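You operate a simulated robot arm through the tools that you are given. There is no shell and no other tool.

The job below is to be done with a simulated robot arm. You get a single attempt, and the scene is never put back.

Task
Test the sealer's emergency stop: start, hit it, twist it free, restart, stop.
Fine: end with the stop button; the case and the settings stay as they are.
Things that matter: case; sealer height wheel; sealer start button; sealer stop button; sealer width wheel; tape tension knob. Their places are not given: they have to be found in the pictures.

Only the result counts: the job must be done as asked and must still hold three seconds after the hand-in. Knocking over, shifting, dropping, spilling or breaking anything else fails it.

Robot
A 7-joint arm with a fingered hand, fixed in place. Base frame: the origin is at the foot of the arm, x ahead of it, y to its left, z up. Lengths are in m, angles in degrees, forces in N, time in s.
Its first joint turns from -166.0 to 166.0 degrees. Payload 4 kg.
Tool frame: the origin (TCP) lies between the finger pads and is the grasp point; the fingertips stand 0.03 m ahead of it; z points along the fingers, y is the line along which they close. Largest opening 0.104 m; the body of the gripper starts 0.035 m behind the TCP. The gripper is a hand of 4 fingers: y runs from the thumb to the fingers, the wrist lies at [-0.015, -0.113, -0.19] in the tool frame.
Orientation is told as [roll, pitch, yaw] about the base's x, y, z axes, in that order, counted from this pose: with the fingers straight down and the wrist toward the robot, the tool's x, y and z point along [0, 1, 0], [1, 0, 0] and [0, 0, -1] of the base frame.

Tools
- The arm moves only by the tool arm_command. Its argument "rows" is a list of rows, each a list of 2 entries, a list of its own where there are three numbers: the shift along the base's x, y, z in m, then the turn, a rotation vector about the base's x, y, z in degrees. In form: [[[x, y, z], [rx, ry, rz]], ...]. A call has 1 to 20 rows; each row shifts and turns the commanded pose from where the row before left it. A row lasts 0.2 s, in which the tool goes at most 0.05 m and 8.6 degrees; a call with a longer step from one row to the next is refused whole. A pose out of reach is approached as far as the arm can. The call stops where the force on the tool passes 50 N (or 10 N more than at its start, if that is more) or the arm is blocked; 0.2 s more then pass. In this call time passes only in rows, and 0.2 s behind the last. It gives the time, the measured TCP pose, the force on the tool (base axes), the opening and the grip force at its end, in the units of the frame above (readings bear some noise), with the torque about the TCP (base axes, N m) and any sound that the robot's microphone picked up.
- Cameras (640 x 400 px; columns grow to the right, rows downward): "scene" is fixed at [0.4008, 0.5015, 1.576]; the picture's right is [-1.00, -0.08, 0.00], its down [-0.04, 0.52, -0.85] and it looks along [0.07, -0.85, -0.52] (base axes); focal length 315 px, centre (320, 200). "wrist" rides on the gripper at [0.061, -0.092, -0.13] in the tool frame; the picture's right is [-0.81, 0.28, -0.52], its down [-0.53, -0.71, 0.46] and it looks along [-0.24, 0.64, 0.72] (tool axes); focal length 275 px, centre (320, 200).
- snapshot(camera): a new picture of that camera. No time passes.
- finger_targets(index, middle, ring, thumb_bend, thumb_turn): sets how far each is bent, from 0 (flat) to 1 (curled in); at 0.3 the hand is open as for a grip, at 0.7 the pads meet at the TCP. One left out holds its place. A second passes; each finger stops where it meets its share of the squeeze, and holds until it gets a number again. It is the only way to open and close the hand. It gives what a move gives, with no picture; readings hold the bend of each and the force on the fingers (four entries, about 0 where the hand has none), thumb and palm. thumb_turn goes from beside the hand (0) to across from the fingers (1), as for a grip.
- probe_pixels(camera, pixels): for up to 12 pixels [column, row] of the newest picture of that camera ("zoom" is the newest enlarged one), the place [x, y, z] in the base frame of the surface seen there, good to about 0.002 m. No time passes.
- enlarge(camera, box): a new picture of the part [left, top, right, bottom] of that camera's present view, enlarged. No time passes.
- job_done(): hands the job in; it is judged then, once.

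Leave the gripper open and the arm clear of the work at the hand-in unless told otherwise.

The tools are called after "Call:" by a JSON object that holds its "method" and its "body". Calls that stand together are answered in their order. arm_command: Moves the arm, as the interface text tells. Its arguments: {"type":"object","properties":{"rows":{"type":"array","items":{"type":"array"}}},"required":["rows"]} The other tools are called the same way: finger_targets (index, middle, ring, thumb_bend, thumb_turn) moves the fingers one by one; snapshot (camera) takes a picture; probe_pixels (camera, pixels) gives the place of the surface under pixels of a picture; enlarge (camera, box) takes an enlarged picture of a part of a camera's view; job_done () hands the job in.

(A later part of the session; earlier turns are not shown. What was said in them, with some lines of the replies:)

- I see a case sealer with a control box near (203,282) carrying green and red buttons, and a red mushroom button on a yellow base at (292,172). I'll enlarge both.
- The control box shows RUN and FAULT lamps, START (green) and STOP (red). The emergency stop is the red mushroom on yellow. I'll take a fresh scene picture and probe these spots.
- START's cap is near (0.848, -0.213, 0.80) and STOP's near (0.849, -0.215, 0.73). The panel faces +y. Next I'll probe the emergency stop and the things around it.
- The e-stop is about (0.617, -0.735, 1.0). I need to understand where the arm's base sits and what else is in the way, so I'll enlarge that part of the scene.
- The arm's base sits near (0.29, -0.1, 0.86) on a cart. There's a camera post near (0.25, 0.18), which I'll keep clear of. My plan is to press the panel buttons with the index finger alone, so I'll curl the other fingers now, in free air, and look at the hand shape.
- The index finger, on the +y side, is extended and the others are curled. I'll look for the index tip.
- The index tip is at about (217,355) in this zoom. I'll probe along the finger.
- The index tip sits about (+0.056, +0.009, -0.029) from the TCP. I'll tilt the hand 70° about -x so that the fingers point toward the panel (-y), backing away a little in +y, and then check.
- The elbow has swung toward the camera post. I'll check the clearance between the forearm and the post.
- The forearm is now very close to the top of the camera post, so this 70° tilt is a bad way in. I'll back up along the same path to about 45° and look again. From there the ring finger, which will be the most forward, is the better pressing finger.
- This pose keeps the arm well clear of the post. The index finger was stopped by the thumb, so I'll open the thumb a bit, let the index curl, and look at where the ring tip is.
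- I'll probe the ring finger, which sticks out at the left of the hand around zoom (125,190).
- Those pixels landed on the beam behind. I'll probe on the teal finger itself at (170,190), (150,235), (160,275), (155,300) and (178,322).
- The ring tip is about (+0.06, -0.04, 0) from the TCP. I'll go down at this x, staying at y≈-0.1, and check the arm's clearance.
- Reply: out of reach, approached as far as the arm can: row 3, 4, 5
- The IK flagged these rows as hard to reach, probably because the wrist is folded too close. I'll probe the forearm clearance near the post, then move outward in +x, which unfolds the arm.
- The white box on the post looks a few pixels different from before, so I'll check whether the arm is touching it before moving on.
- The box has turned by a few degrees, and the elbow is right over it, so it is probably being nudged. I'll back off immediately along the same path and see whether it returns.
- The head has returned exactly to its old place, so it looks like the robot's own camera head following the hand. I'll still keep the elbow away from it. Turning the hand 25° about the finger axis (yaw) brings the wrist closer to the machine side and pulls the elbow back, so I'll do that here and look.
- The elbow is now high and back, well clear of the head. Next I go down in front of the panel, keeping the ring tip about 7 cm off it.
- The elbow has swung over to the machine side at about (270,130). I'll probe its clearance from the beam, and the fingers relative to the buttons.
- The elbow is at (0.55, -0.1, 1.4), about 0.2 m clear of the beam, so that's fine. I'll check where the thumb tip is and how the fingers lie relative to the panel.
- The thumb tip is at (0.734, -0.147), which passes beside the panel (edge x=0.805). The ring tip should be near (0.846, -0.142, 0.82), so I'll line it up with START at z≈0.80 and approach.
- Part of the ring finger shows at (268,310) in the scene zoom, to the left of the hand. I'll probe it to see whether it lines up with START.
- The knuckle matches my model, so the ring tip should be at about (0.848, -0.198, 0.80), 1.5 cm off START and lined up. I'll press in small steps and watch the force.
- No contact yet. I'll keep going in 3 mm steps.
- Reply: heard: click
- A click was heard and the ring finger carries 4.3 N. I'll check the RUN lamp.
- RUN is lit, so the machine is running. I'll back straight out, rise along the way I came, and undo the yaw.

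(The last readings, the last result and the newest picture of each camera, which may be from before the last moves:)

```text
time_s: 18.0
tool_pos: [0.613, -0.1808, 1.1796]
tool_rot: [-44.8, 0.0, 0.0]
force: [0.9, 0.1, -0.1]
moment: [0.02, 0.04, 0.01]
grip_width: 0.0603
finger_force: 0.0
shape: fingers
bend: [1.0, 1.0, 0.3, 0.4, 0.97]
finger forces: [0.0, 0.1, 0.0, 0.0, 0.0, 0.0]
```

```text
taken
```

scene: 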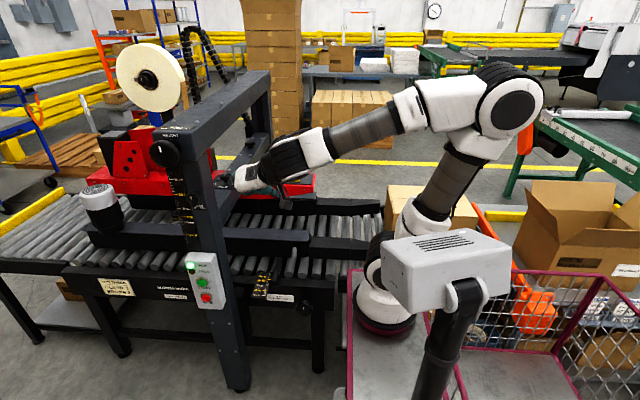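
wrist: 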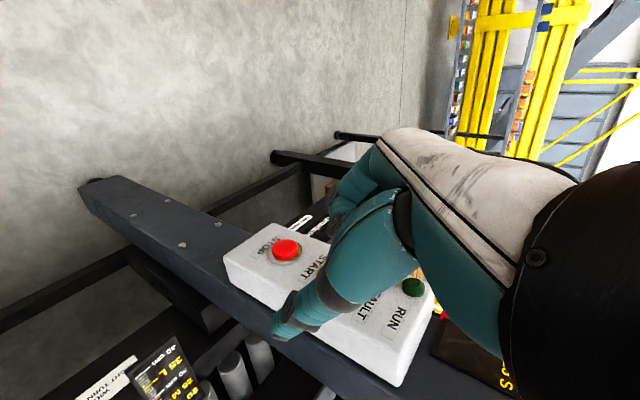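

RUN stays lit. I'll bring the hand back to straight down while rising and moving toward the e-stop.

Call:
{"method": "arm_command", "body": {"rows": [[[0, 0, 0.02], [7.5, 0, 0]], [[0, -0.02, 0.02], [7.5, 0, 0]], [[0, -0.03, 0.02], [7.5, 0, 0]], [[0, -0.04, 0.01], [7.5, 0, 0]], [[0, -0.04, 0], [7.5, 0, 0]], [[0, -0.04, 0], [7.3, 0, 0]], [[0, -0.04, 0], [0, 0, 0]], [[0, -0.04, 0], [0, 0, 0]], [[0, -0.04, 0], [0, 0, 0]]]}}

Call:
{"method": "finger_targets", "body": {"index": 0.7, "middle": 0.7, "ring": 0.7, "thumb_bend": 0.7, "thumb_turn": 0.98}}

Call:
{"method": "snapshot", "body": {"camera": "scene"}}

```text
time_s: 20.0
tool_pos: [0.6095, -0.468, 1.2514]
tool_rot: [0.1, -0.1, 0.1]
force: [0.1, 0.1, 0.5]
moment: [-0.05, 0.01, -0.01]
grip_width: 0.0605
finger_force: 0.0
shape: fingers
bend: [1.0, 1.0, 0.3, 0.4, 0.97]
finger forces: [0.0, 0.1, 0.0, 0.0, 0.0, 0.1]
```

```text
time_s: 21.0
tool_pos: [0.6102, -0.4681, 1.2494]
tool_rot: [0.0, 0.1, 0.0]
force: [0.3, -1.0, 0.5]
moment: [0.0, 0.01, -0.04]
grip_width: 0.0013
finger_force: 0.1
shape: fingers
bend: [0.7, 0.7, 0.7, 0.7, 1.0]
finger forces: [0.0, 0.0, 0.1, 0.0, 0.0, 0.0]
```

```text
taken
```

scene: 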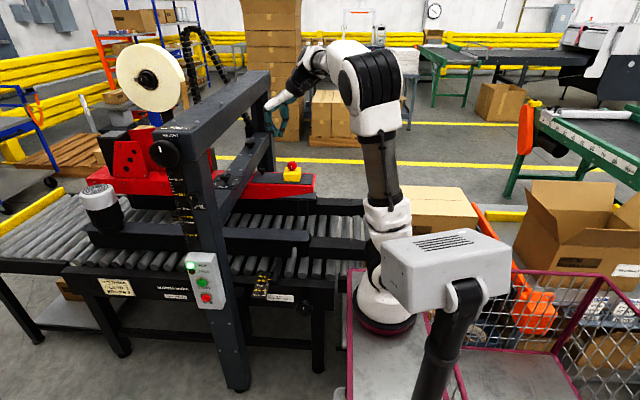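

The hand points down with the fingertips pinched at the TCP. I'll get the e-stop's centre more precisely before approaching.

Call:
{"method": "enlarge", "body": {"camera": "scene", "box": [276, 155, 308, 187]}}

Call:
{"method": "probe_pixels", "body": {"camera": "zoom", "pixels": [[320, 90], [320, 110], [320, 130], [270, 120], [370, 120], [260, 180], [330, 180], [390, 180], [420, 210], [220, 210], [320, 240], [400, 240]]}}

```text
12.50 times, centred on (292, 171) of scene
```

zoom: 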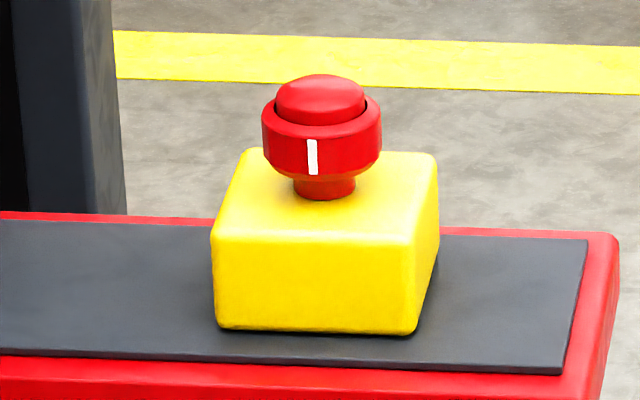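

```text
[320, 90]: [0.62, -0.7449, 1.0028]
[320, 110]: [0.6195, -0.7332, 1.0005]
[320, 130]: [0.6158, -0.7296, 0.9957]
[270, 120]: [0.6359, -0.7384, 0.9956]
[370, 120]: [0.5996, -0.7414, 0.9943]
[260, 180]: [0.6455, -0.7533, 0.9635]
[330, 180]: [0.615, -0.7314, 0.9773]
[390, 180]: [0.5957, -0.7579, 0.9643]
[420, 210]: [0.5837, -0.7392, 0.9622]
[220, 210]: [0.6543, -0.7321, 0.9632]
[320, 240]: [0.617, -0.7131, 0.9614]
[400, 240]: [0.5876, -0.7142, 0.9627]
```

The cap is centred near (0.618, -0.747), its top is at z≈1.003, and the collar diameter is about 41 mm. I'll move above it and start down.

Call:
{"method": "arm_command", "body": {"rows": [[[0.004, -0.045, 0], [0, 0, 0]], [[0.004, -0.045, 0], [0, 0, 0]], [[0, -0.045, 0], [0, 0, 0]], [[0, -0.045, 0], [0, 0, 0]], [[0, -0.045, 0], [0, 0, 0]], [[0, -0.049, 0], [0, 0, 0]], [[0, 0, -0.04], [0, 0, 0]], [[0, 0, -0.04], [0, 0, 0]], [[0, 0, -0.04], [0, 0, 0]]]}}

Call:
{"method": "snapshot", "body": {"camera": "scene"}}

Call:
{"method": "enlarge", "body": {"camera": "scene", "box": [244, 110, 340, 190]}}

Call:
{"method": "snapshot", "body": {"camera": "wrist"}}

```text
time_s: 23.0
tool_pos: [0.6201, -0.7433, 1.1308]
tool_rot: [0.1, -0.1, 0.1]
force: [-0.7, -0.5, -1.3]
moment: [-0.01, 0.02, -0.01]
grip_width: 0.0012
finger_force: 0.1
shape: fingers
bend: [0.7, 0.7, 0.7, 0.7, 1.0]
finger forces: [0.1, 0.0, 0.0, 0.0, 0.0, 0.0]
```

```text
taken
```

scene: 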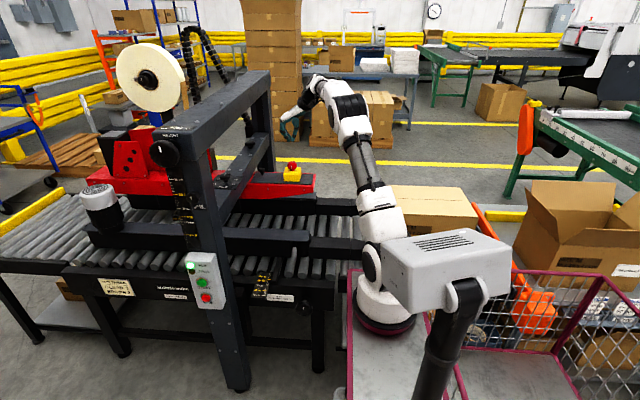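

```text
5.00 times, centred on (292, 150) of scene
```

zoom: 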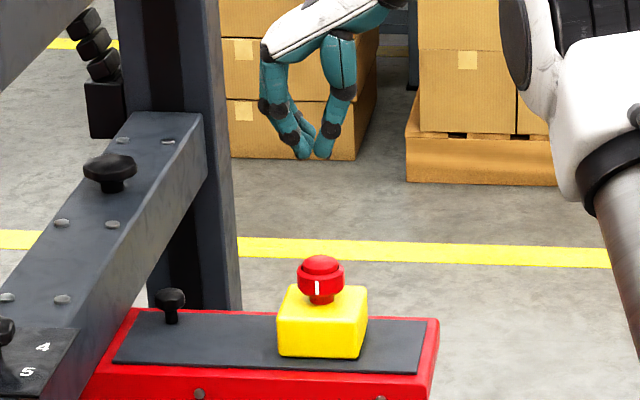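

```text
taken
```

wrist: 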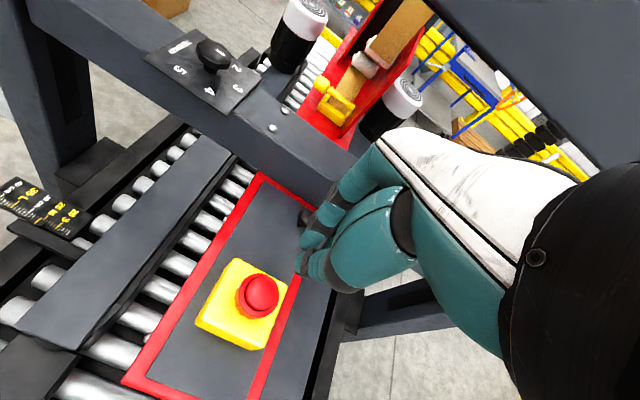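

I'll probe the fingertips to compare with the button centre.

Call:
{"method": "probe_pixels", "body": {"camera": "zoom", "pixels": [[305, 155], [303, 150], [318, 152], [318, 157], [300, 140], [325, 140], [320, 258], [320, 268]]}}

Call:
{"method": "probe_pixels", "body": {"camera": "wrist", "pixels": [[302, 270], [305, 235], [315, 265], [258, 290], [262, 282], [240, 300], [280, 300], [310, 215]]}}

```text
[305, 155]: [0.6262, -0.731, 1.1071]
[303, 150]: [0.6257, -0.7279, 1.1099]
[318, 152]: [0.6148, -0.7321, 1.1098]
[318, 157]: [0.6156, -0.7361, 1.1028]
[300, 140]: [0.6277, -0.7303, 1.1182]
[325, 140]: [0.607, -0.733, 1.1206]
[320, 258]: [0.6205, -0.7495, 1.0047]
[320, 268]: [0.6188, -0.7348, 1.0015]
```

```text
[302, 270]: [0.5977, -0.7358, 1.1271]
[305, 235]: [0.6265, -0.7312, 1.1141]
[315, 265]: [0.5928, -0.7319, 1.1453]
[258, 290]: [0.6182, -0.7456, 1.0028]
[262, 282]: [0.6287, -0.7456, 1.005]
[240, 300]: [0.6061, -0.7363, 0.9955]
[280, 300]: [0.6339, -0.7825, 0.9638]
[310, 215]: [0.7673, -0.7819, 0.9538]
```

The tips are centred over the button with their bottoms at z≈1.101. I'll go down to just above the cap, then press in small steps.

Call:
{"method": "arm_command", "body": {"rows": [[[-0.002, 0, -0.03], [0, 0, 0]], [[0, 0, -0.03], [0, 0, 0]], [[0, 0, -0.025], [0, 0, 0]], [[0, 0, -0.008], [0, 0, 0]], [[0, 0, -0.005], [0, 0, 0]], [[0, 0, -0.004], [0, 0, 0]]]}}

```text
time_s: 24.4
tool_pos: [0.6195, -0.7437, 1.0299]
tool_rot: [-0.1, -0.1, 0.0]
force: [2.2, -0.2, 3.1]
moment: [-0.03, -0.06, 0.03]
grip_width: 0.001
finger_force: 1.7
shape: fingers
bend: [0.7, 0.7, 0.7, 0.7, 1.0]
finger forces: [0.0, 3.4, 0.0, 0.0, 0.0, 0.1]
```

The middle finger has made contact at 3.4 N. I'll press further.

Call:
{"method": "arm_command", "body": {"rows": [[[0, 0, -0.003], [0, 0, 0]], [[0, 0, -0.003], [0, 0, 0]], [[0, 0, -0.003], [0, 0, 0]]]}}

Call:
{"method": "enlarge", "body": {"camera": "scene", "box": [168, 240, 232, 320]}}

Call:
{"method": "enlarge", "body": {"camera": "scene", "box": [260, 140, 324, 190]}}

```text
time_s: 25.2
tool_pos: [0.6196, -0.744, 1.0251]
tool_rot: [-0.3, -0.2, 0.1]
force: [3.2, 1.3, 34.7]
moment: [0.11, 0.01, 0.03]
grip_width: 0.0005
finger_force: 18.8
shape: fingers
bend: [0.7, 0.71, 0.7, 0.7, 1.0]
finger forces: [6.2, 11.4, 0.0, 0.0, 18.4, 0.1]
heard: click
```

```text
5.00 times, centred on (200, 280) of scene
```

zoom: 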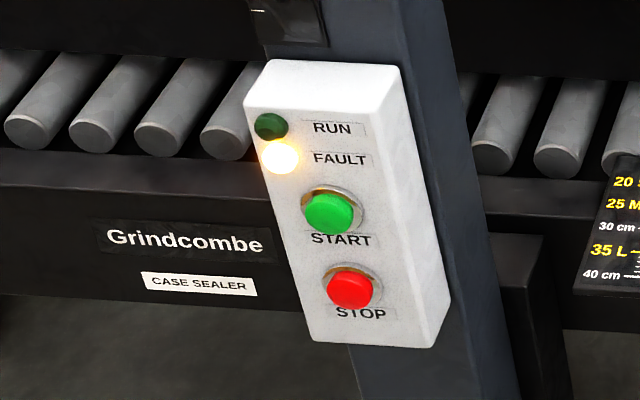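

```text
8.00 times, centred on (292, 165) of scene
```

zoom: 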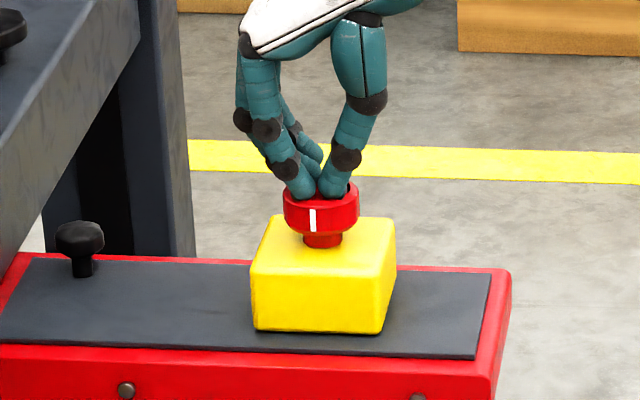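

FAULT is lit and RUN is off, so the emergency stop is latched. I'll rise, look at the cap for twist arrows, and open the hand.

Call:
{"method": "arm_command", "body": {"rows": [[[0, 0, 0.02], [0, 0, 0]], [[0, 0, 0.03], [0, 0, 0]], [[0, 0, 0.03], [0, 0, 0]]]}}

Call:
{"method": "enlarge", "body": {"camera": "wrist", "box": [180, 240, 340, 360]}}

Call:
{"method": "enlarge", "body": {"camera": "scene", "box": [276, 155, 308, 187]}}

Call:
{"method": "probe_pixels", "body": {"camera": "zoom", "pixels": [[320, 95], [320, 110], [320, 125], [320, 150], [320, 170], [270, 140], [370, 140]]}}

```text
time_s: 26.0
tool_pos: [0.617, -0.7427, 1.097]
tool_rot: [0.1, 0.1, 0.0]
force: [1.0, 0.2, 1.0]
moment: [0.03, -0.03, -0.01]
grip_width: 0.0006
finger_force: 0.1
shape: fingers
bend: [0.7, 0.7, 0.7, 0.7, 1.0]
finger forces: [0.1, 0.1, 0.1, 0.1, 0.0, 0.1]
```

```text
3.33 times, centred on (260, 300) of wrist
```

zoom: 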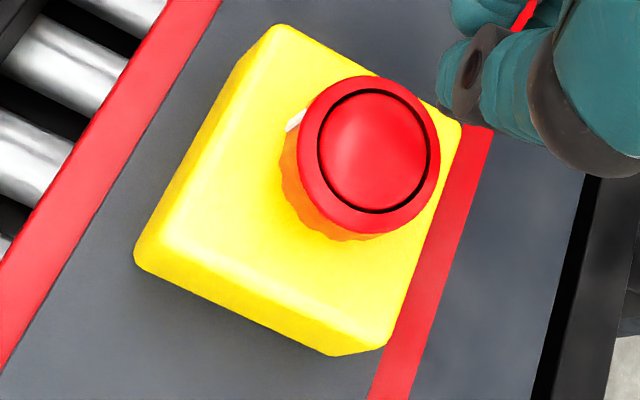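

```text
12.50 times, centred on (292, 171) of scene
```

zoom: 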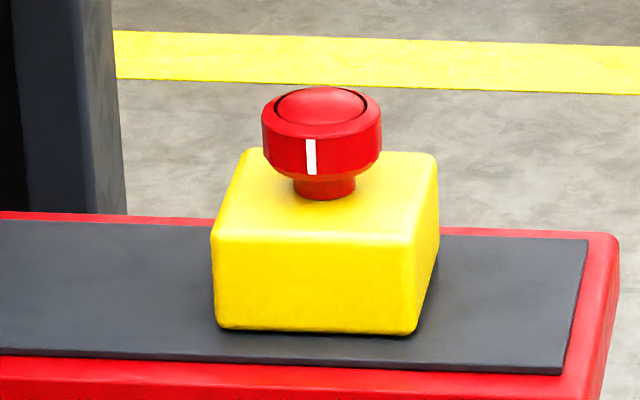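

```text
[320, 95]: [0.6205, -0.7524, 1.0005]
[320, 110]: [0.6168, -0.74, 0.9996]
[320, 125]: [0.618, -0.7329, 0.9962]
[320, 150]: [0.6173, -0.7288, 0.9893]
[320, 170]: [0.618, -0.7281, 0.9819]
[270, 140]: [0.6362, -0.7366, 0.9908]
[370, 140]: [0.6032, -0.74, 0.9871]
```

The inner dome is down, and the outer collar with the white mark turns for release. The collar centre is near (0.6185, -0.748) and it spans z from about 0.975 to 0.996. I'll open the hand, pre-turn 30° counterclockwise so I have room for a clockwise twist, and centre over it.

Call:
{"method": "finger_targets", "body": {"index": 0.35, "middle": 0.35, "ring": 0.35, "thumb_bend": 0.35, "thumb_turn": 0.98}}

Call:
{"method": "arm_command", "body": {"rows": [[[0.001, -0.002, 0], [0, 0, 7.5]], [[0, -0.003, 0], [0, 0, 7.5]], [[0, 0, 0], [0, 0, 7.5]], [[0, 0, -0.02], [0, 0, 7.5]]]}}

Call:
{"method": "snapshot", "body": {"camera": "scene"}}

Call:
{"method": "snapshot", "body": {"camera": "wrist"}}

Call:
{"method": "enlarge", "body": {"camera": "scene", "box": [260, 130, 324, 180]}}

```text
time_s: 27.0
tool_pos: [0.6178, -0.7427, 1.0979]
tool_rot: [-0.1, 0.0, 0.0]
force: [-0.5, 0.7, -0.2]
moment: [-0.04, -0.04, -0.01]
grip_width: 0.0907
finger_force: 0.0
shape: fingers
bend: [0.35, 0.35, 0.35, 0.35, 0.96]
finger forces: [0.1, 0.0, 0.0, 0.0, 0.0, 0.1]
```

```text
time_s: 28.0
tool_pos: [0.6191, -0.7492, 1.0805]
tool_rot: [-0.1, 0.0, 30.2]
force: [0.4, 0.7, 0.6]
moment: [-0.02, 0.01, -0.02]
grip_width: 0.0905
finger_force: 0.1
shape: fingers
bend: [0.35, 0.35, 0.35, 0.35, 0.96]
finger forces: [0.0, 0.0, 0.0, 0.1, 0.1, 0.0]
```

```text
taken
```

scene: 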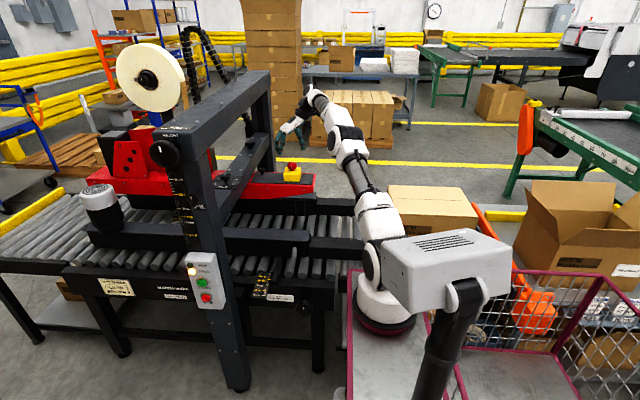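

```text
taken
```

wrist: 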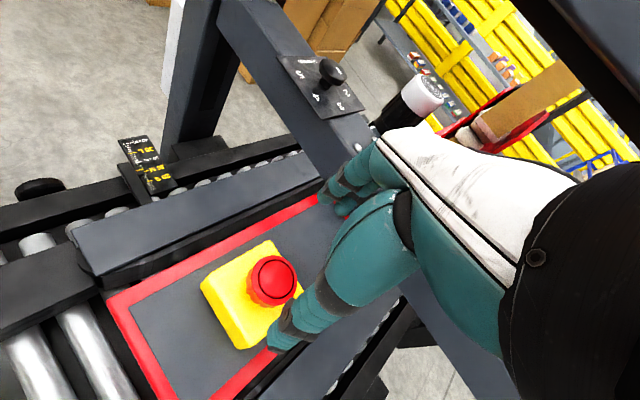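

```text
8.00 times, centred on (292, 155) of scene
```

zoom: 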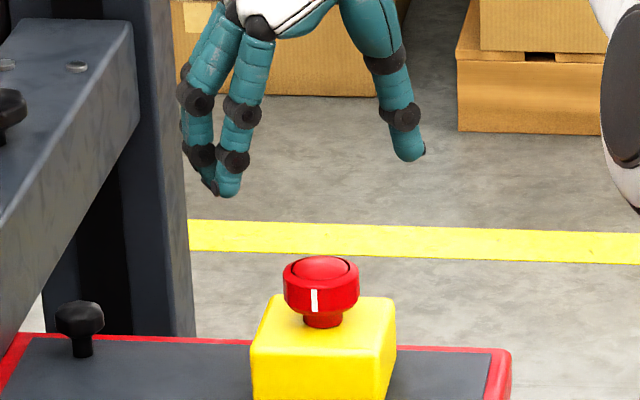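

The hand is open and turned 30°. I'll descend around the collar to TCP z≈1.003, with the fingertips about 1 cm above the yellow box.

Call:
{"method": "arm_command", "body": {"rows": [[[0, 0, -0.03], [0, 0, 0]], [[0, 0.0005, -0.03], [0, 0, 0]], [[0, 0.0005, -0.017], [0, 0, 0]]]}}

Call:
{"method": "enlarge", "body": {"camera": "scene", "box": [260, 140, 324, 190]}}

Call:
{"method": "enlarge", "body": {"camera": "wrist", "box": [180, 180, 420, 360]}}

```text
time_s: 28.8
tool_pos: [0.6186, -0.7476, 1.0031]
tool_rot: [-0.1, 0.0, 30.1]
force: [0.9, -0.5, 0.0]
moment: [0.0, 0.01, 0.04]
grip_width: 0.0908
finger_force: 0.1
shape: fingers
bend: [0.35, 0.35, 0.35, 0.35, 0.96]
finger forces: [0.1, 0.0, 0.0, 0.1, 0.0, 0.0]
```

```text
8.00 times, centred on (292, 165) of scene
```

zoom: 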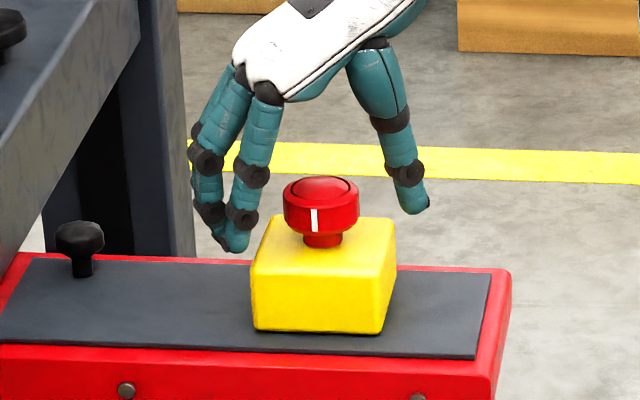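

```text
2.22 times, centred on (300, 270) of wrist
```

zoom: 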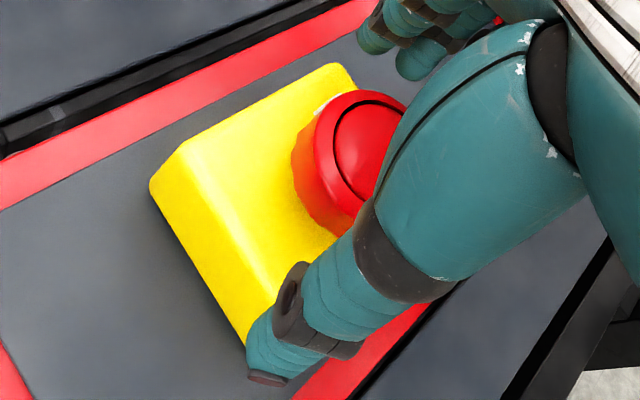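

The hand is well placed around the collar. I'll close on it.

Call:
{"method": "finger_targets", "body": {"index": 0.7, "middle": 0.7, "ring": 0.7, "thumb_bend": 0.7}}

Call:
{"method": "enlarge", "body": {"camera": "scene", "box": [260, 140, 324, 190]}}

```text
time_s: 29.8
tool_pos: [0.6198, -0.7474, 1.0018]
tool_rot: [0.0, -0.1, 30.2]
force: [7.9, 2.7, -1.0]
moment: [0.09, -0.21, 0.03]
grip_width: 0.0344
finger_force: 14.6
shape: fingers
bend: [0.58, 0.61, 0.7, 0.58, 0.99]
finger forces: [9.4, 8.8, 0.2, 0.1, 10.5, 0.0]
```

```text
8.00 times, centred on (292, 165) of scene
```

zoom: 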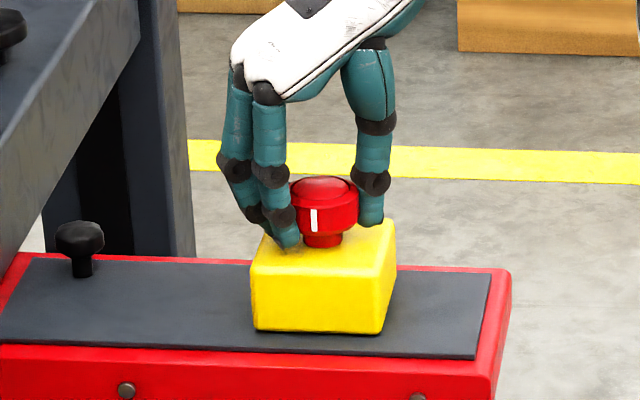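

Index, middle and thumb hold the collar at about 10 N each. I'll twist clockwise about the collar axis, 30° first.

Call:
{"method": "arm_command", "body": {"rows": [[[0, 0, 0], [0, 0, -6]], [[0, 0, 0], [0, 0, -6]], [[0, 0, 0], [0, 0, -6]], [[0, 0, 0], [0, 0, -6]], [[0, 0, 0], [0, 0, -6]]]}}

Call:
{"method": "enlarge", "body": {"camera": "scene", "box": [260, 140, 324, 190]}}

Call:
{"method": "enlarge", "body": {"camera": "scene", "box": [168, 240, 232, 320]}}

```text
time_s: 31.0
tool_pos: [0.6202, -0.7488, 1.0022]
tool_rot: [0.0, -0.1, -0.1]
force: [12.2, 0.6, -1.1]
moment: [-0.02, -0.33, 0.02]
grip_width: 0.0347
finger_force: 14.4
shape: fingers
bend: [0.57, 0.61, 0.7, 0.59, 0.99]
finger forces: [10.3, 9.3, 0.2, 0.0, 9.1, 0.0]
```

```text
8.00 times, centred on (292, 165) of scene
```

zoom: 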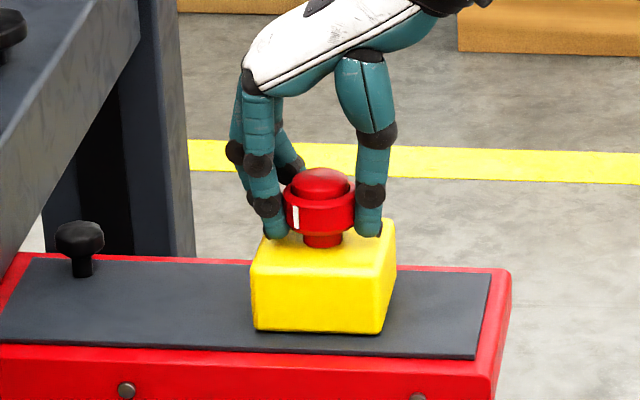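

```text
5.00 times, centred on (200, 280) of scene
```

zoom: 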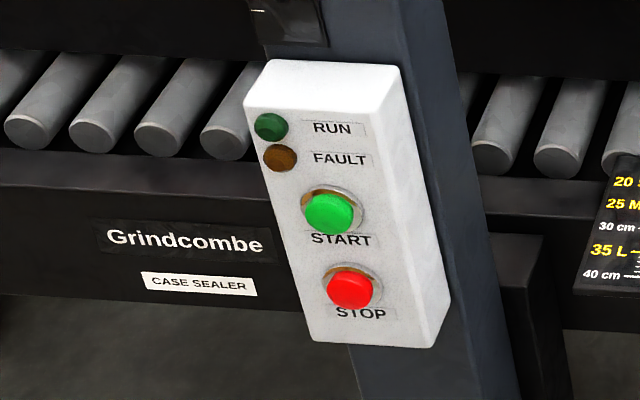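

FAULT is off and the dome has popped up, so the stop is released. I'll open the hand and lift away.

Call:
{"method": "finger_targets", "body": {"index": 0.3, "middle": 0.3, "ring": 0.3, "thumb_bend": 0.3}}

Call:
{"method": "arm_command", "body": {"rows": [[[0, 0, 0.02], [0, 0, 0]], [[0, 0, 0.04], [0, 0, 0]], [[0, 0, 0.045], [0, 0, 0]], [[0, 0, 0.045], [0, 0, 0]], [[0, 0, 0.045], [0, 0, 0]], [[0, 0, 0.045], [0, 0, 0]]]}}

Call:
{"method": "snapshot", "body": {"camera": "scene"}}

Call:
{"method": "enlarge", "body": {"camera": "scene", "box": [260, 150, 324, 190]}}

```text
time_s: 32.0
tool_pos: [0.6193, -0.7488, 1.0022]
tool_rot: [0.0, 0.0, 0.1]
force: [1.3, -0.4, -0.5]
moment: [0.0, 0.0, -0.02]
grip_width: 0.103
finger_force: 0.0
shape: fingers
bend: [0.3, 0.3, 0.3, 0.3, 0.96]
finger forces: [0.1, 0.0, 0.1, 0.1, 0.0, 0.0]
```

```text
time_s: 33.4
tool_pos: [0.6164, -0.7448, 1.2402]
tool_rot: [0.1, 0.1, 0.2]
force: [-0.6, -0.6, 0.5]
moment: [0.02, -0.01, -0.03]
grip_width: 0.1031
finger_force: 0.0
shape: fingers
bend: [0.3, 0.3, 0.3, 0.3, 0.96]
finger forces: [0.0, 0.1, 0.0, 0.1, 0.1, 0.0]
out of reach, approached as far as the arm can: row 6
```

```text
taken
```

scene: 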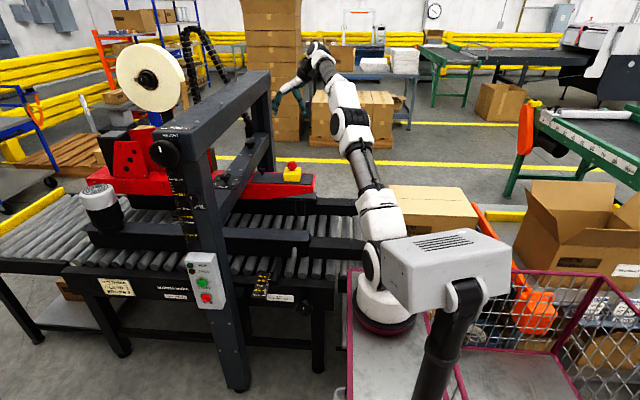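

```text
10.00 times, centred on (292, 170) of scene
```

zoom: 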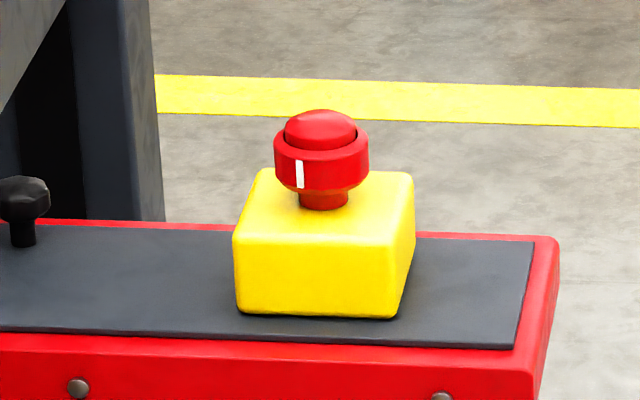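

The e-stop is up again and the lamps are off. I'll go back toward the panel by the same way: +y, then tilt to 45°.

Call:
{"method": "arm_command", "body": {"rows": [[[0, 0.045, 0.0], [0, 0, 0]], [[0, 0.045, 0], [0, 0, 0]], [[0, 0.045, 0], [0, 0, 0]], [[0, 0.045, 0], [0, 0, 0]], [[0, 0.045, 0.005], [0, 0, 0]], [[0, 0.045, 0.005], [0, 0, 0]], [[0, 0.045, 0], [0, 0, 0]], [[0, 0.04, 0], [0, 0, 0]], [[0, 0.04, 0], [-7.5, 0, 0]], [[0, 0.04, 0], [-7.5, 0, 0]], [[0, 0.04, -0.01], [-7.5, 0, 0]], [[0, 0.04, -0.02], [-7.5, 0, 0]], [[0, 0.03, -0.02], [-7.5, 0, 0]], [[0, 0.02, -0.02], [-7.5, 0, 0]]]}}

Call:
{"method": "finger_targets", "body": {"index": 1.0, "middle": 1.0, "ring": 0.3, "thumb_bend": 0.4, "thumb_turn": 0.98}}

Call:
{"method": "snapshot", "body": {"camera": "scene"}}

```text
time_s: 36.4
tool_pos: [0.6166, -0.1806, 1.1793]
tool_rot: [-45.1, 0.0, 0.0]
force: [0.4, -0.6, -0.7]
moment: [0.01, 0.0, 0.04]
grip_width: 0.103
finger_force: 0.1
shape: fingers
bend: [0.3, 0.3, 0.3, 0.3, 0.96]
finger forces: [0.0, 0.0, 0.0, 0.0, 0.0, 0.0]
```

```text
time_s: 37.4
tool_pos: [0.6173, -0.1796, 1.1806]
tool_rot: [-45.1, -0.1, 0.1]
force: [-0.7, 0.5, -0.1]
moment: [0.04, 0.01, -0.01]
grip_width: 0.0608
finger_force: 0.0
shape: fingers
bend: [1.0, 1.0, 0.3, 0.4, 0.97]
finger forces: [0.1, 0.1, 0.0, 0.0, 0.1, 0.1]
```

```text
taken
```

scene: 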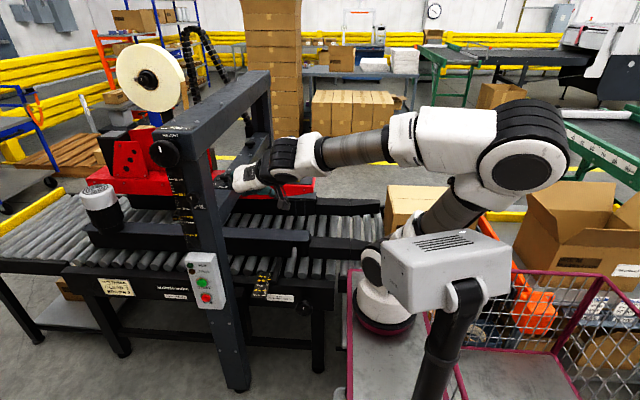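

The pose matches the earlier one and the elbow is clear of the head. Next comes the 25° yaw, then I check.

Call:
{"method": "arm_command", "body": {"rows": [[[0.0, 0.0, 0], [0, 4.42, 4.42]], [[0.0, 0.01, 0], [0, 4.42, 4.42]], [[0.01, 0.01, -0.01], [0, 4.42, 4.42]], [[0.01, 0.01, -0.02], [0, 4.42, 4.42]], [[0.015, 0.01, -0.035], [0, 0, 0]]]}}

Call:
{"method": "snapshot", "body": {"camera": "scene"}}

```text
time_s: 38.6
tool_pos: [0.652, -0.1412, 1.115]
tool_rot: [-42.2, 17.3, 18.2]
force: [-1.1, 0.7, -0.3]
moment: [0.0, 0.01, -0.02]
grip_width: 0.0603
finger_force: 0.0
shape: fingers
bend: [1.0, 1.0, 0.3, 0.4, 0.97]
finger forces: [0.0, 0.1, 0.0, 0.0, 0.1, 0.0]
```

```text
taken
```

scene: 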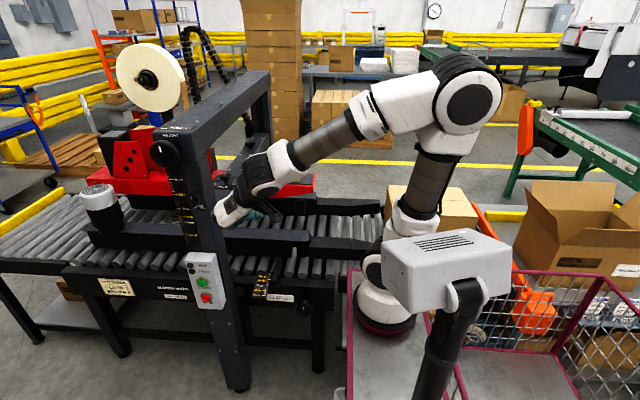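

This is the same pose as last time. I'll repeat the same descent and approach in front of START.

Call:
{"method": "arm_command", "body": {"rows": [[[0.01, 0.01, -0.04], [0, 0, 0]], [[0.01, 0.01, -0.04], [0, 0, 0]], [[0.01, 0.0, -0.045], [0, 0, 0]], [[0.02, 0.0, -0.04], [0, 0, 0]], [[0.02, 0, -0.04], [0, 0, 0]], [[0.03, 0, -0.035], [0, 0, 0]], [[0.03, 0, -0.035], [0, 0, 0]], [[0.003, -0.01, -0.01], [0, 0, 0]], [[0.001, -0.02, -0.01], [0, 0, 0]], [[0, -0.015, 0], [0, 0, 0]], [[0, -0.01, 0], [0, 0, 0]]]}}

Call:
{"method": "snapshot", "body": {"camera": "scene"}}

```text
time_s: 41.0
tool_pos: [0.7864, -0.1741, 0.82]
tool_rot: [-42.2, 17.4, 18.4]
force: [0.8, 0.8, -0.3]
moment: [-0.01, -0.03, -0.02]
grip_width: 0.0604
finger_force: 0.1
shape: fingers
bend: [1.0, 1.0, 0.3, 0.4, 0.97]
finger forces: [0.0, 0.0, 0.0, 0.1, 0.0, 0.0]
```

```text
taken
```

scene: 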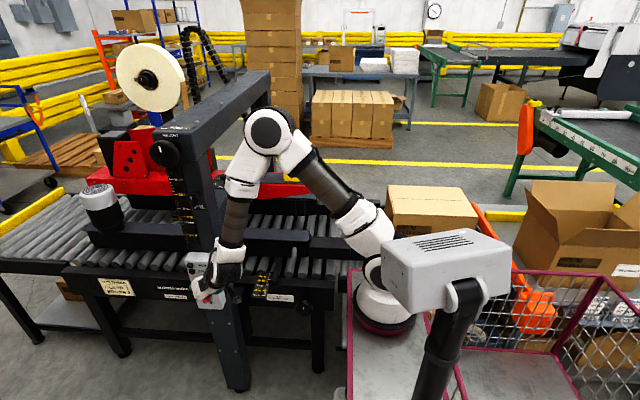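

The hand is in position. I'll press START, moving 31 mm in decreasing steps.

Call:
{"method": "arm_command", "body": {"rows": [[[0, -0.01, 0], [0, 0, 0]], [[0, -0.008, 0], [0, 0, 0]], [[0, -0.005, 0], [0, 0, 0]], [[0, -0.003, 0], [0, 0, 0]], [[0, -0.003, 0], [0, 0, 0]], [[0, -0.002, 0], [0, 0, 0]]]}}

Call:
{"method": "enlarge", "body": {"camera": "scene", "box": [150, 240, 246, 300]}}

```text
time_s: 42.4
tool_pos: [0.7854, -0.2048, 0.8207]
tool_rot: [-42.2, 17.4, 18.3]
force: [-1.2, 4.1, 1.3]
moment: [0.04, -0.09, 0.26]
grip_width: 0.0609
finger_force: 2.4
shape: fingers
bend: [1.0, 1.0, 0.29, 0.4, 0.97]
finger forces: [0.0, 0.1, 4.2, 0.0, 0.1, 0.0]
heard: click
```

```text
6.67 times, centred on (198, 270) of scene
```

zoom: 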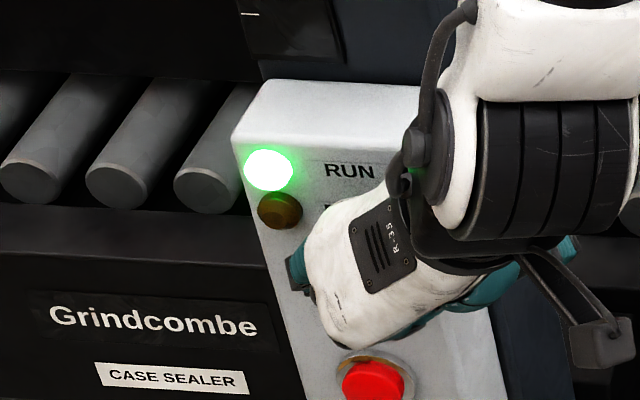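

RUN is lit again. I'll back off 4 cm, drop 71 mm to STOP's height, and check before pressing.

Call:
{"method": "arm_command", "body": {"rows": [[[0, 0.015, 0], [0, 0, 0]], [[0, 0.025, 0], [0, 0, 0]], [[0.001, 0.0, -0.036], [0, 0, 0]], [[0.001, 0.0, -0.036], [0, 0, 0]], [[0, -0.01, 0], [0, 0, 0]]]}}

Call:
{"method": "snapshot", "body": {"camera": "scene"}}

Call:
{"method": "enlarge", "body": {"camera": "scene", "box": [160, 250, 256, 330]}}

Call:
{"method": "snapshot", "body": {"camera": "wrist"}}

```text
time_s: 43.6
tool_pos: [0.7879, -0.1757, 0.7462]
tool_rot: [-42.0, 17.4, 18.4]
force: [0.0, 0.2, -0.1]
moment: [0.04, 0.02, -0.01]
grip_width: 0.0604
finger_force: 0.0
shape: fingers
bend: [1.0, 1.0, 0.3, 0.4, 0.97]
finger forces: [0.0, 0.1, 0.1, 0.0, 0.0, 0.0]
```

```text
taken
```

scene: 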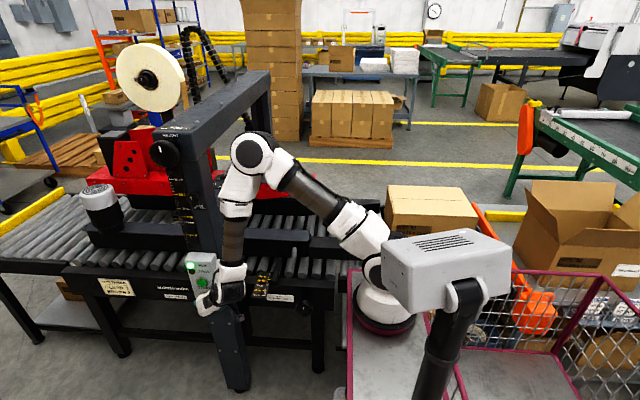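

```text
5.00 times, centred on (208, 290) of scene
```

zoom: 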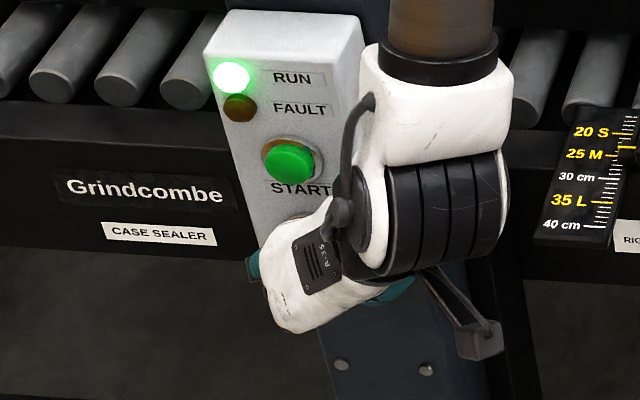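

```text
taken
```

wrist: 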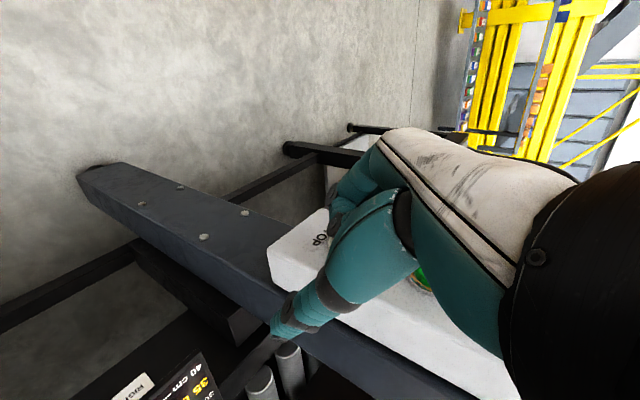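

The hand is aligned, about 3 mm low. I'll press STOP with that small correction.

Call:
{"method": "arm_command", "body": {"rows": [[[-0.001, -0.01, 0.003], [0, 0, 0]], [[0, -0.008, 0], [0, 0, 0]], [[0, -0.005, 0], [0, 0, 0]], [[0, -0.003, 0], [0, 0, 0]], [[0, -0.003, 0], [0, 0, 0]]]}}

Call:
{"method": "enlarge", "body": {"camera": "scene", "box": [160, 250, 256, 330]}}

```text
time_s: 44.8
tool_pos: [0.7862, -0.2047, 0.7499]
tool_rot: [-42.3, 17.3, 18.3]
force: [-1.7, 3.4, 2.1]
moment: [0.05, -0.08, 0.17]
grip_width: 0.0602
finger_force: 1.6
shape: fingers
bend: [1.0, 1.0, 0.29, 0.4, 0.97]
finger forces: [0.1, 0.0, 3.4, 0.0, 0.0, 0.0]
heard: click
```

```text
5.00 times, centred on (208, 290) of scene
```

zoom: 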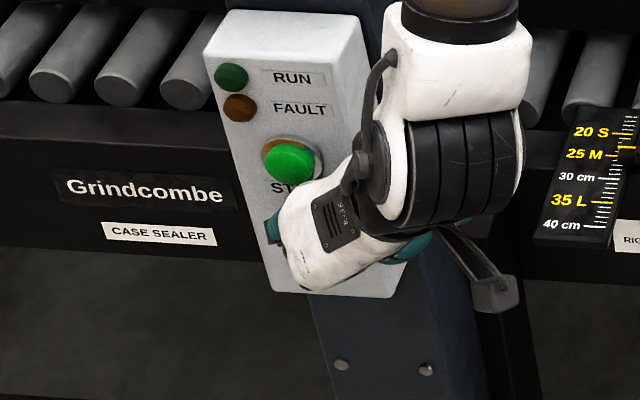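

STOP clicked and both RUN and FAULT are off. I'll retract straight out, go up the known way, and open the hand.

Call:
{"method": "arm_command", "body": {"rows": [[[0, 0.015, 0], [0, 0, 0]], [[0, 0.03, 0.0], [0, 0, 0]], [[0, 0.035, 0.02], [0, 0, 0]], [[0, 0, 0.045], [0, 0, 0]], [[-0.02, 0, 0.042], [0, 0, 0]], [[-0.025, 0, 0.042], [0, 0, 0]], [[-0.025, 0, 0.042], [0, 0, 0]], [[-0.025, 0, 0.042], [0, 0, 0]], [[-0.025, 0, 0.042], [0, 0, 0]], [[-0.015, -0.01, 0.042], [0, 0, 0]], [[-0.01, 0, 0.04], [0, -4.42, -4.42]], [[-0.01, -0.01, 0.04], [0, -4.42, -4.42]], [[-0.01, -0.02, 0.02], [0, -4.42, -4.42]], [[-0.01, -0.02, 0.02], [0, -4.42, -4.42]]]}}

Call:
{"method": "finger_targets", "body": {"index": 0.3, "middle": 0.3, "ring": 0.3, "thumb_bend": 0.3, "thumb_turn": 0.98}}

Call:
{"method": "snapshot", "body": {"camera": "scene"}}

Call:
{"method": "enlarge", "body": {"camera": "scene", "box": [160, 240, 256, 320]}}

Call:
{"method": "enlarge", "body": {"camera": "scene", "box": [60, 30, 340, 205]}}

```text
time_s: 47.8
tool_pos: [0.613, -0.1848, 1.1885]
tool_rot: [-45.0, -0.1, 0.0]
force: [0.6, 0.0, -1.0]
moment: [0.01, -0.03, 0.0]
grip_width: 0.0604
finger_force: 0.1
shape: fingers
bend: [1.0, 1.0, 0.3, 0.4, 0.97]
finger forces: [0.1, 0.0, 0.0, 0.1, 0.0, 0.1]
```

```text
time_s: 48.8
tool_pos: [0.6132, -0.184, 1.1869]
tool_rot: [-45.0, -0.1, 0.1]
force: [0.4, -0.2, -0.2]
moment: [-0.02, -0.02, -0.01]
grip_width: 0.1028
finger_force: 0.0
shape: fingers
bend: [0.3, 0.3, 0.3, 0.3, 0.96]
finger forces: [0.0, 0.0, 0.1, 0.1, 0.0, 0.0]
```

```text
taken
```

scene: 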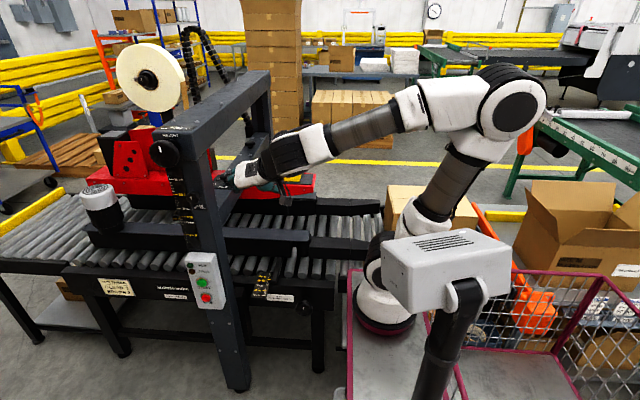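

```text
5.00 times, centred on (208, 280) of scene
```

zoom: 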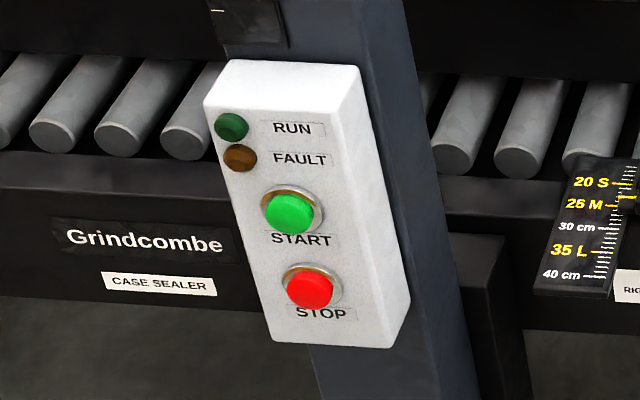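

```text
2.29 times, centred on (200, 118) of scene
```

zoom: 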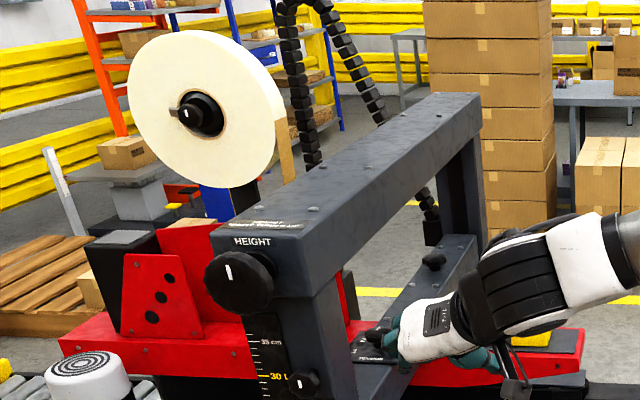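

The lamps are off, and the height wheel, scales and case look unchanged. I'll bring the arm back to about its starting pose, well clear of the work, and check once more.

Call:
{"method": "arm_command", "body": {"rows": [[[-0.01, 0, 0.02], [7.5, 0, 0]], [[-0.01, 0, 0.02], [7.5, 0, 0]], [[-0.01, 0.01, 0.02], [7.5, 0, 0]], [[-0.01, 0.01, 0.02], [7.5, 0, 0]], [[-0.02, 0.01, 0.02], [7.5, 0, 0]], [[-0.02, 0.01, 0.01], [7.5, 0, 0]]]}}

Call:
{"method": "snapshot", "body": {"camera": "scene"}}

Call:
{"method": "enlarge", "body": {"camera": "scene", "box": [200, 100, 340, 200]}}

```text
time_s: 50.2
tool_pos: [0.5328, -0.1444, 1.298]
tool_rot: [0.2, 0.0, 0.1]
force: [-0.6, 0.3, 0.0]
moment: [0.02, 0.0, 0.01]
grip_width: 0.1032
finger_force: 0.1
shape: fingers
bend: [0.3, 0.3, 0.3, 0.3, 0.96]
finger forces: [0.0, 0.0, 0.0, 0.0, 0.1, 0.1]
```

```text
taken
```

scene: 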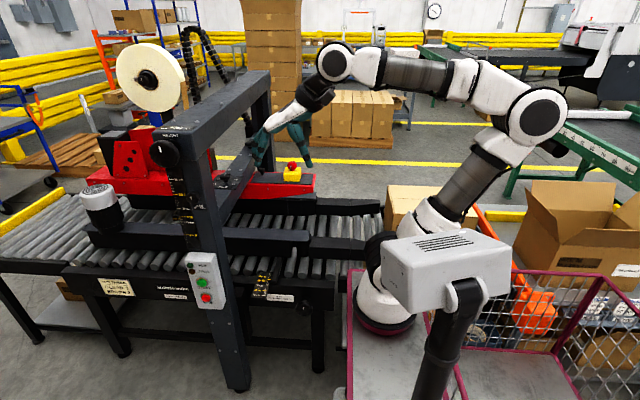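

```text
4.00 times, centred on (270, 150) of scene
```

zoom: 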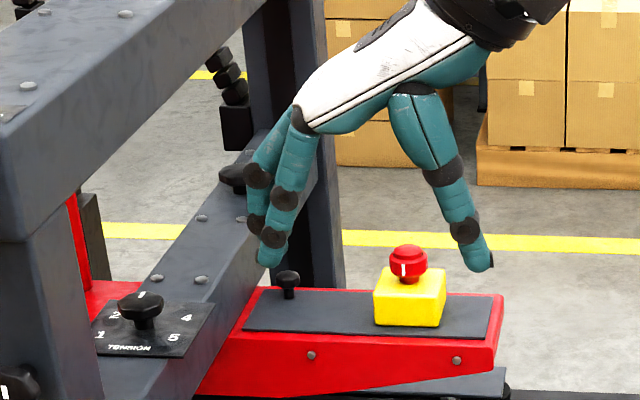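

The sequence is finished: started, e-stop hit, twisted free, restarted, stopped. The e-stop is up, both lamps are off, and the arm is clear with the hand open. I'm handing in.

Call:
{"method": "job_done", "body": {}}

```text
The job is handed in.
```

The emergency stop test is done, and the sealer is stopped. The job is handed in, but I got no verdict back.

| Step | What I saw |
|---|---|
| Start | START clicked and RUN lit |
| Hit the e-stop | It clicked, RUN went off and FAULT lit |
| Twist it free | A clockwise twist of about 30° popped the button up and turned FAULT off |
| Restart | START clicked and RUN lit again |
| Stop | STOP clicked; RUN and FAULT are both off |

The case, the height and width wheels and the tension knob were not touched and look the same in the last pictures. The white mark on the e-stop collar ended slightly left of where it started after the twist.

Early on, the arm's elbow passed close over the white box on the post beside the cart, and the box turned a few degrees. It looked back in place once I backed off. I took it to be the robot's own camera head, but I can't rule out that the elbow nudged it.

The arm is back at its starting pose with the hand open.
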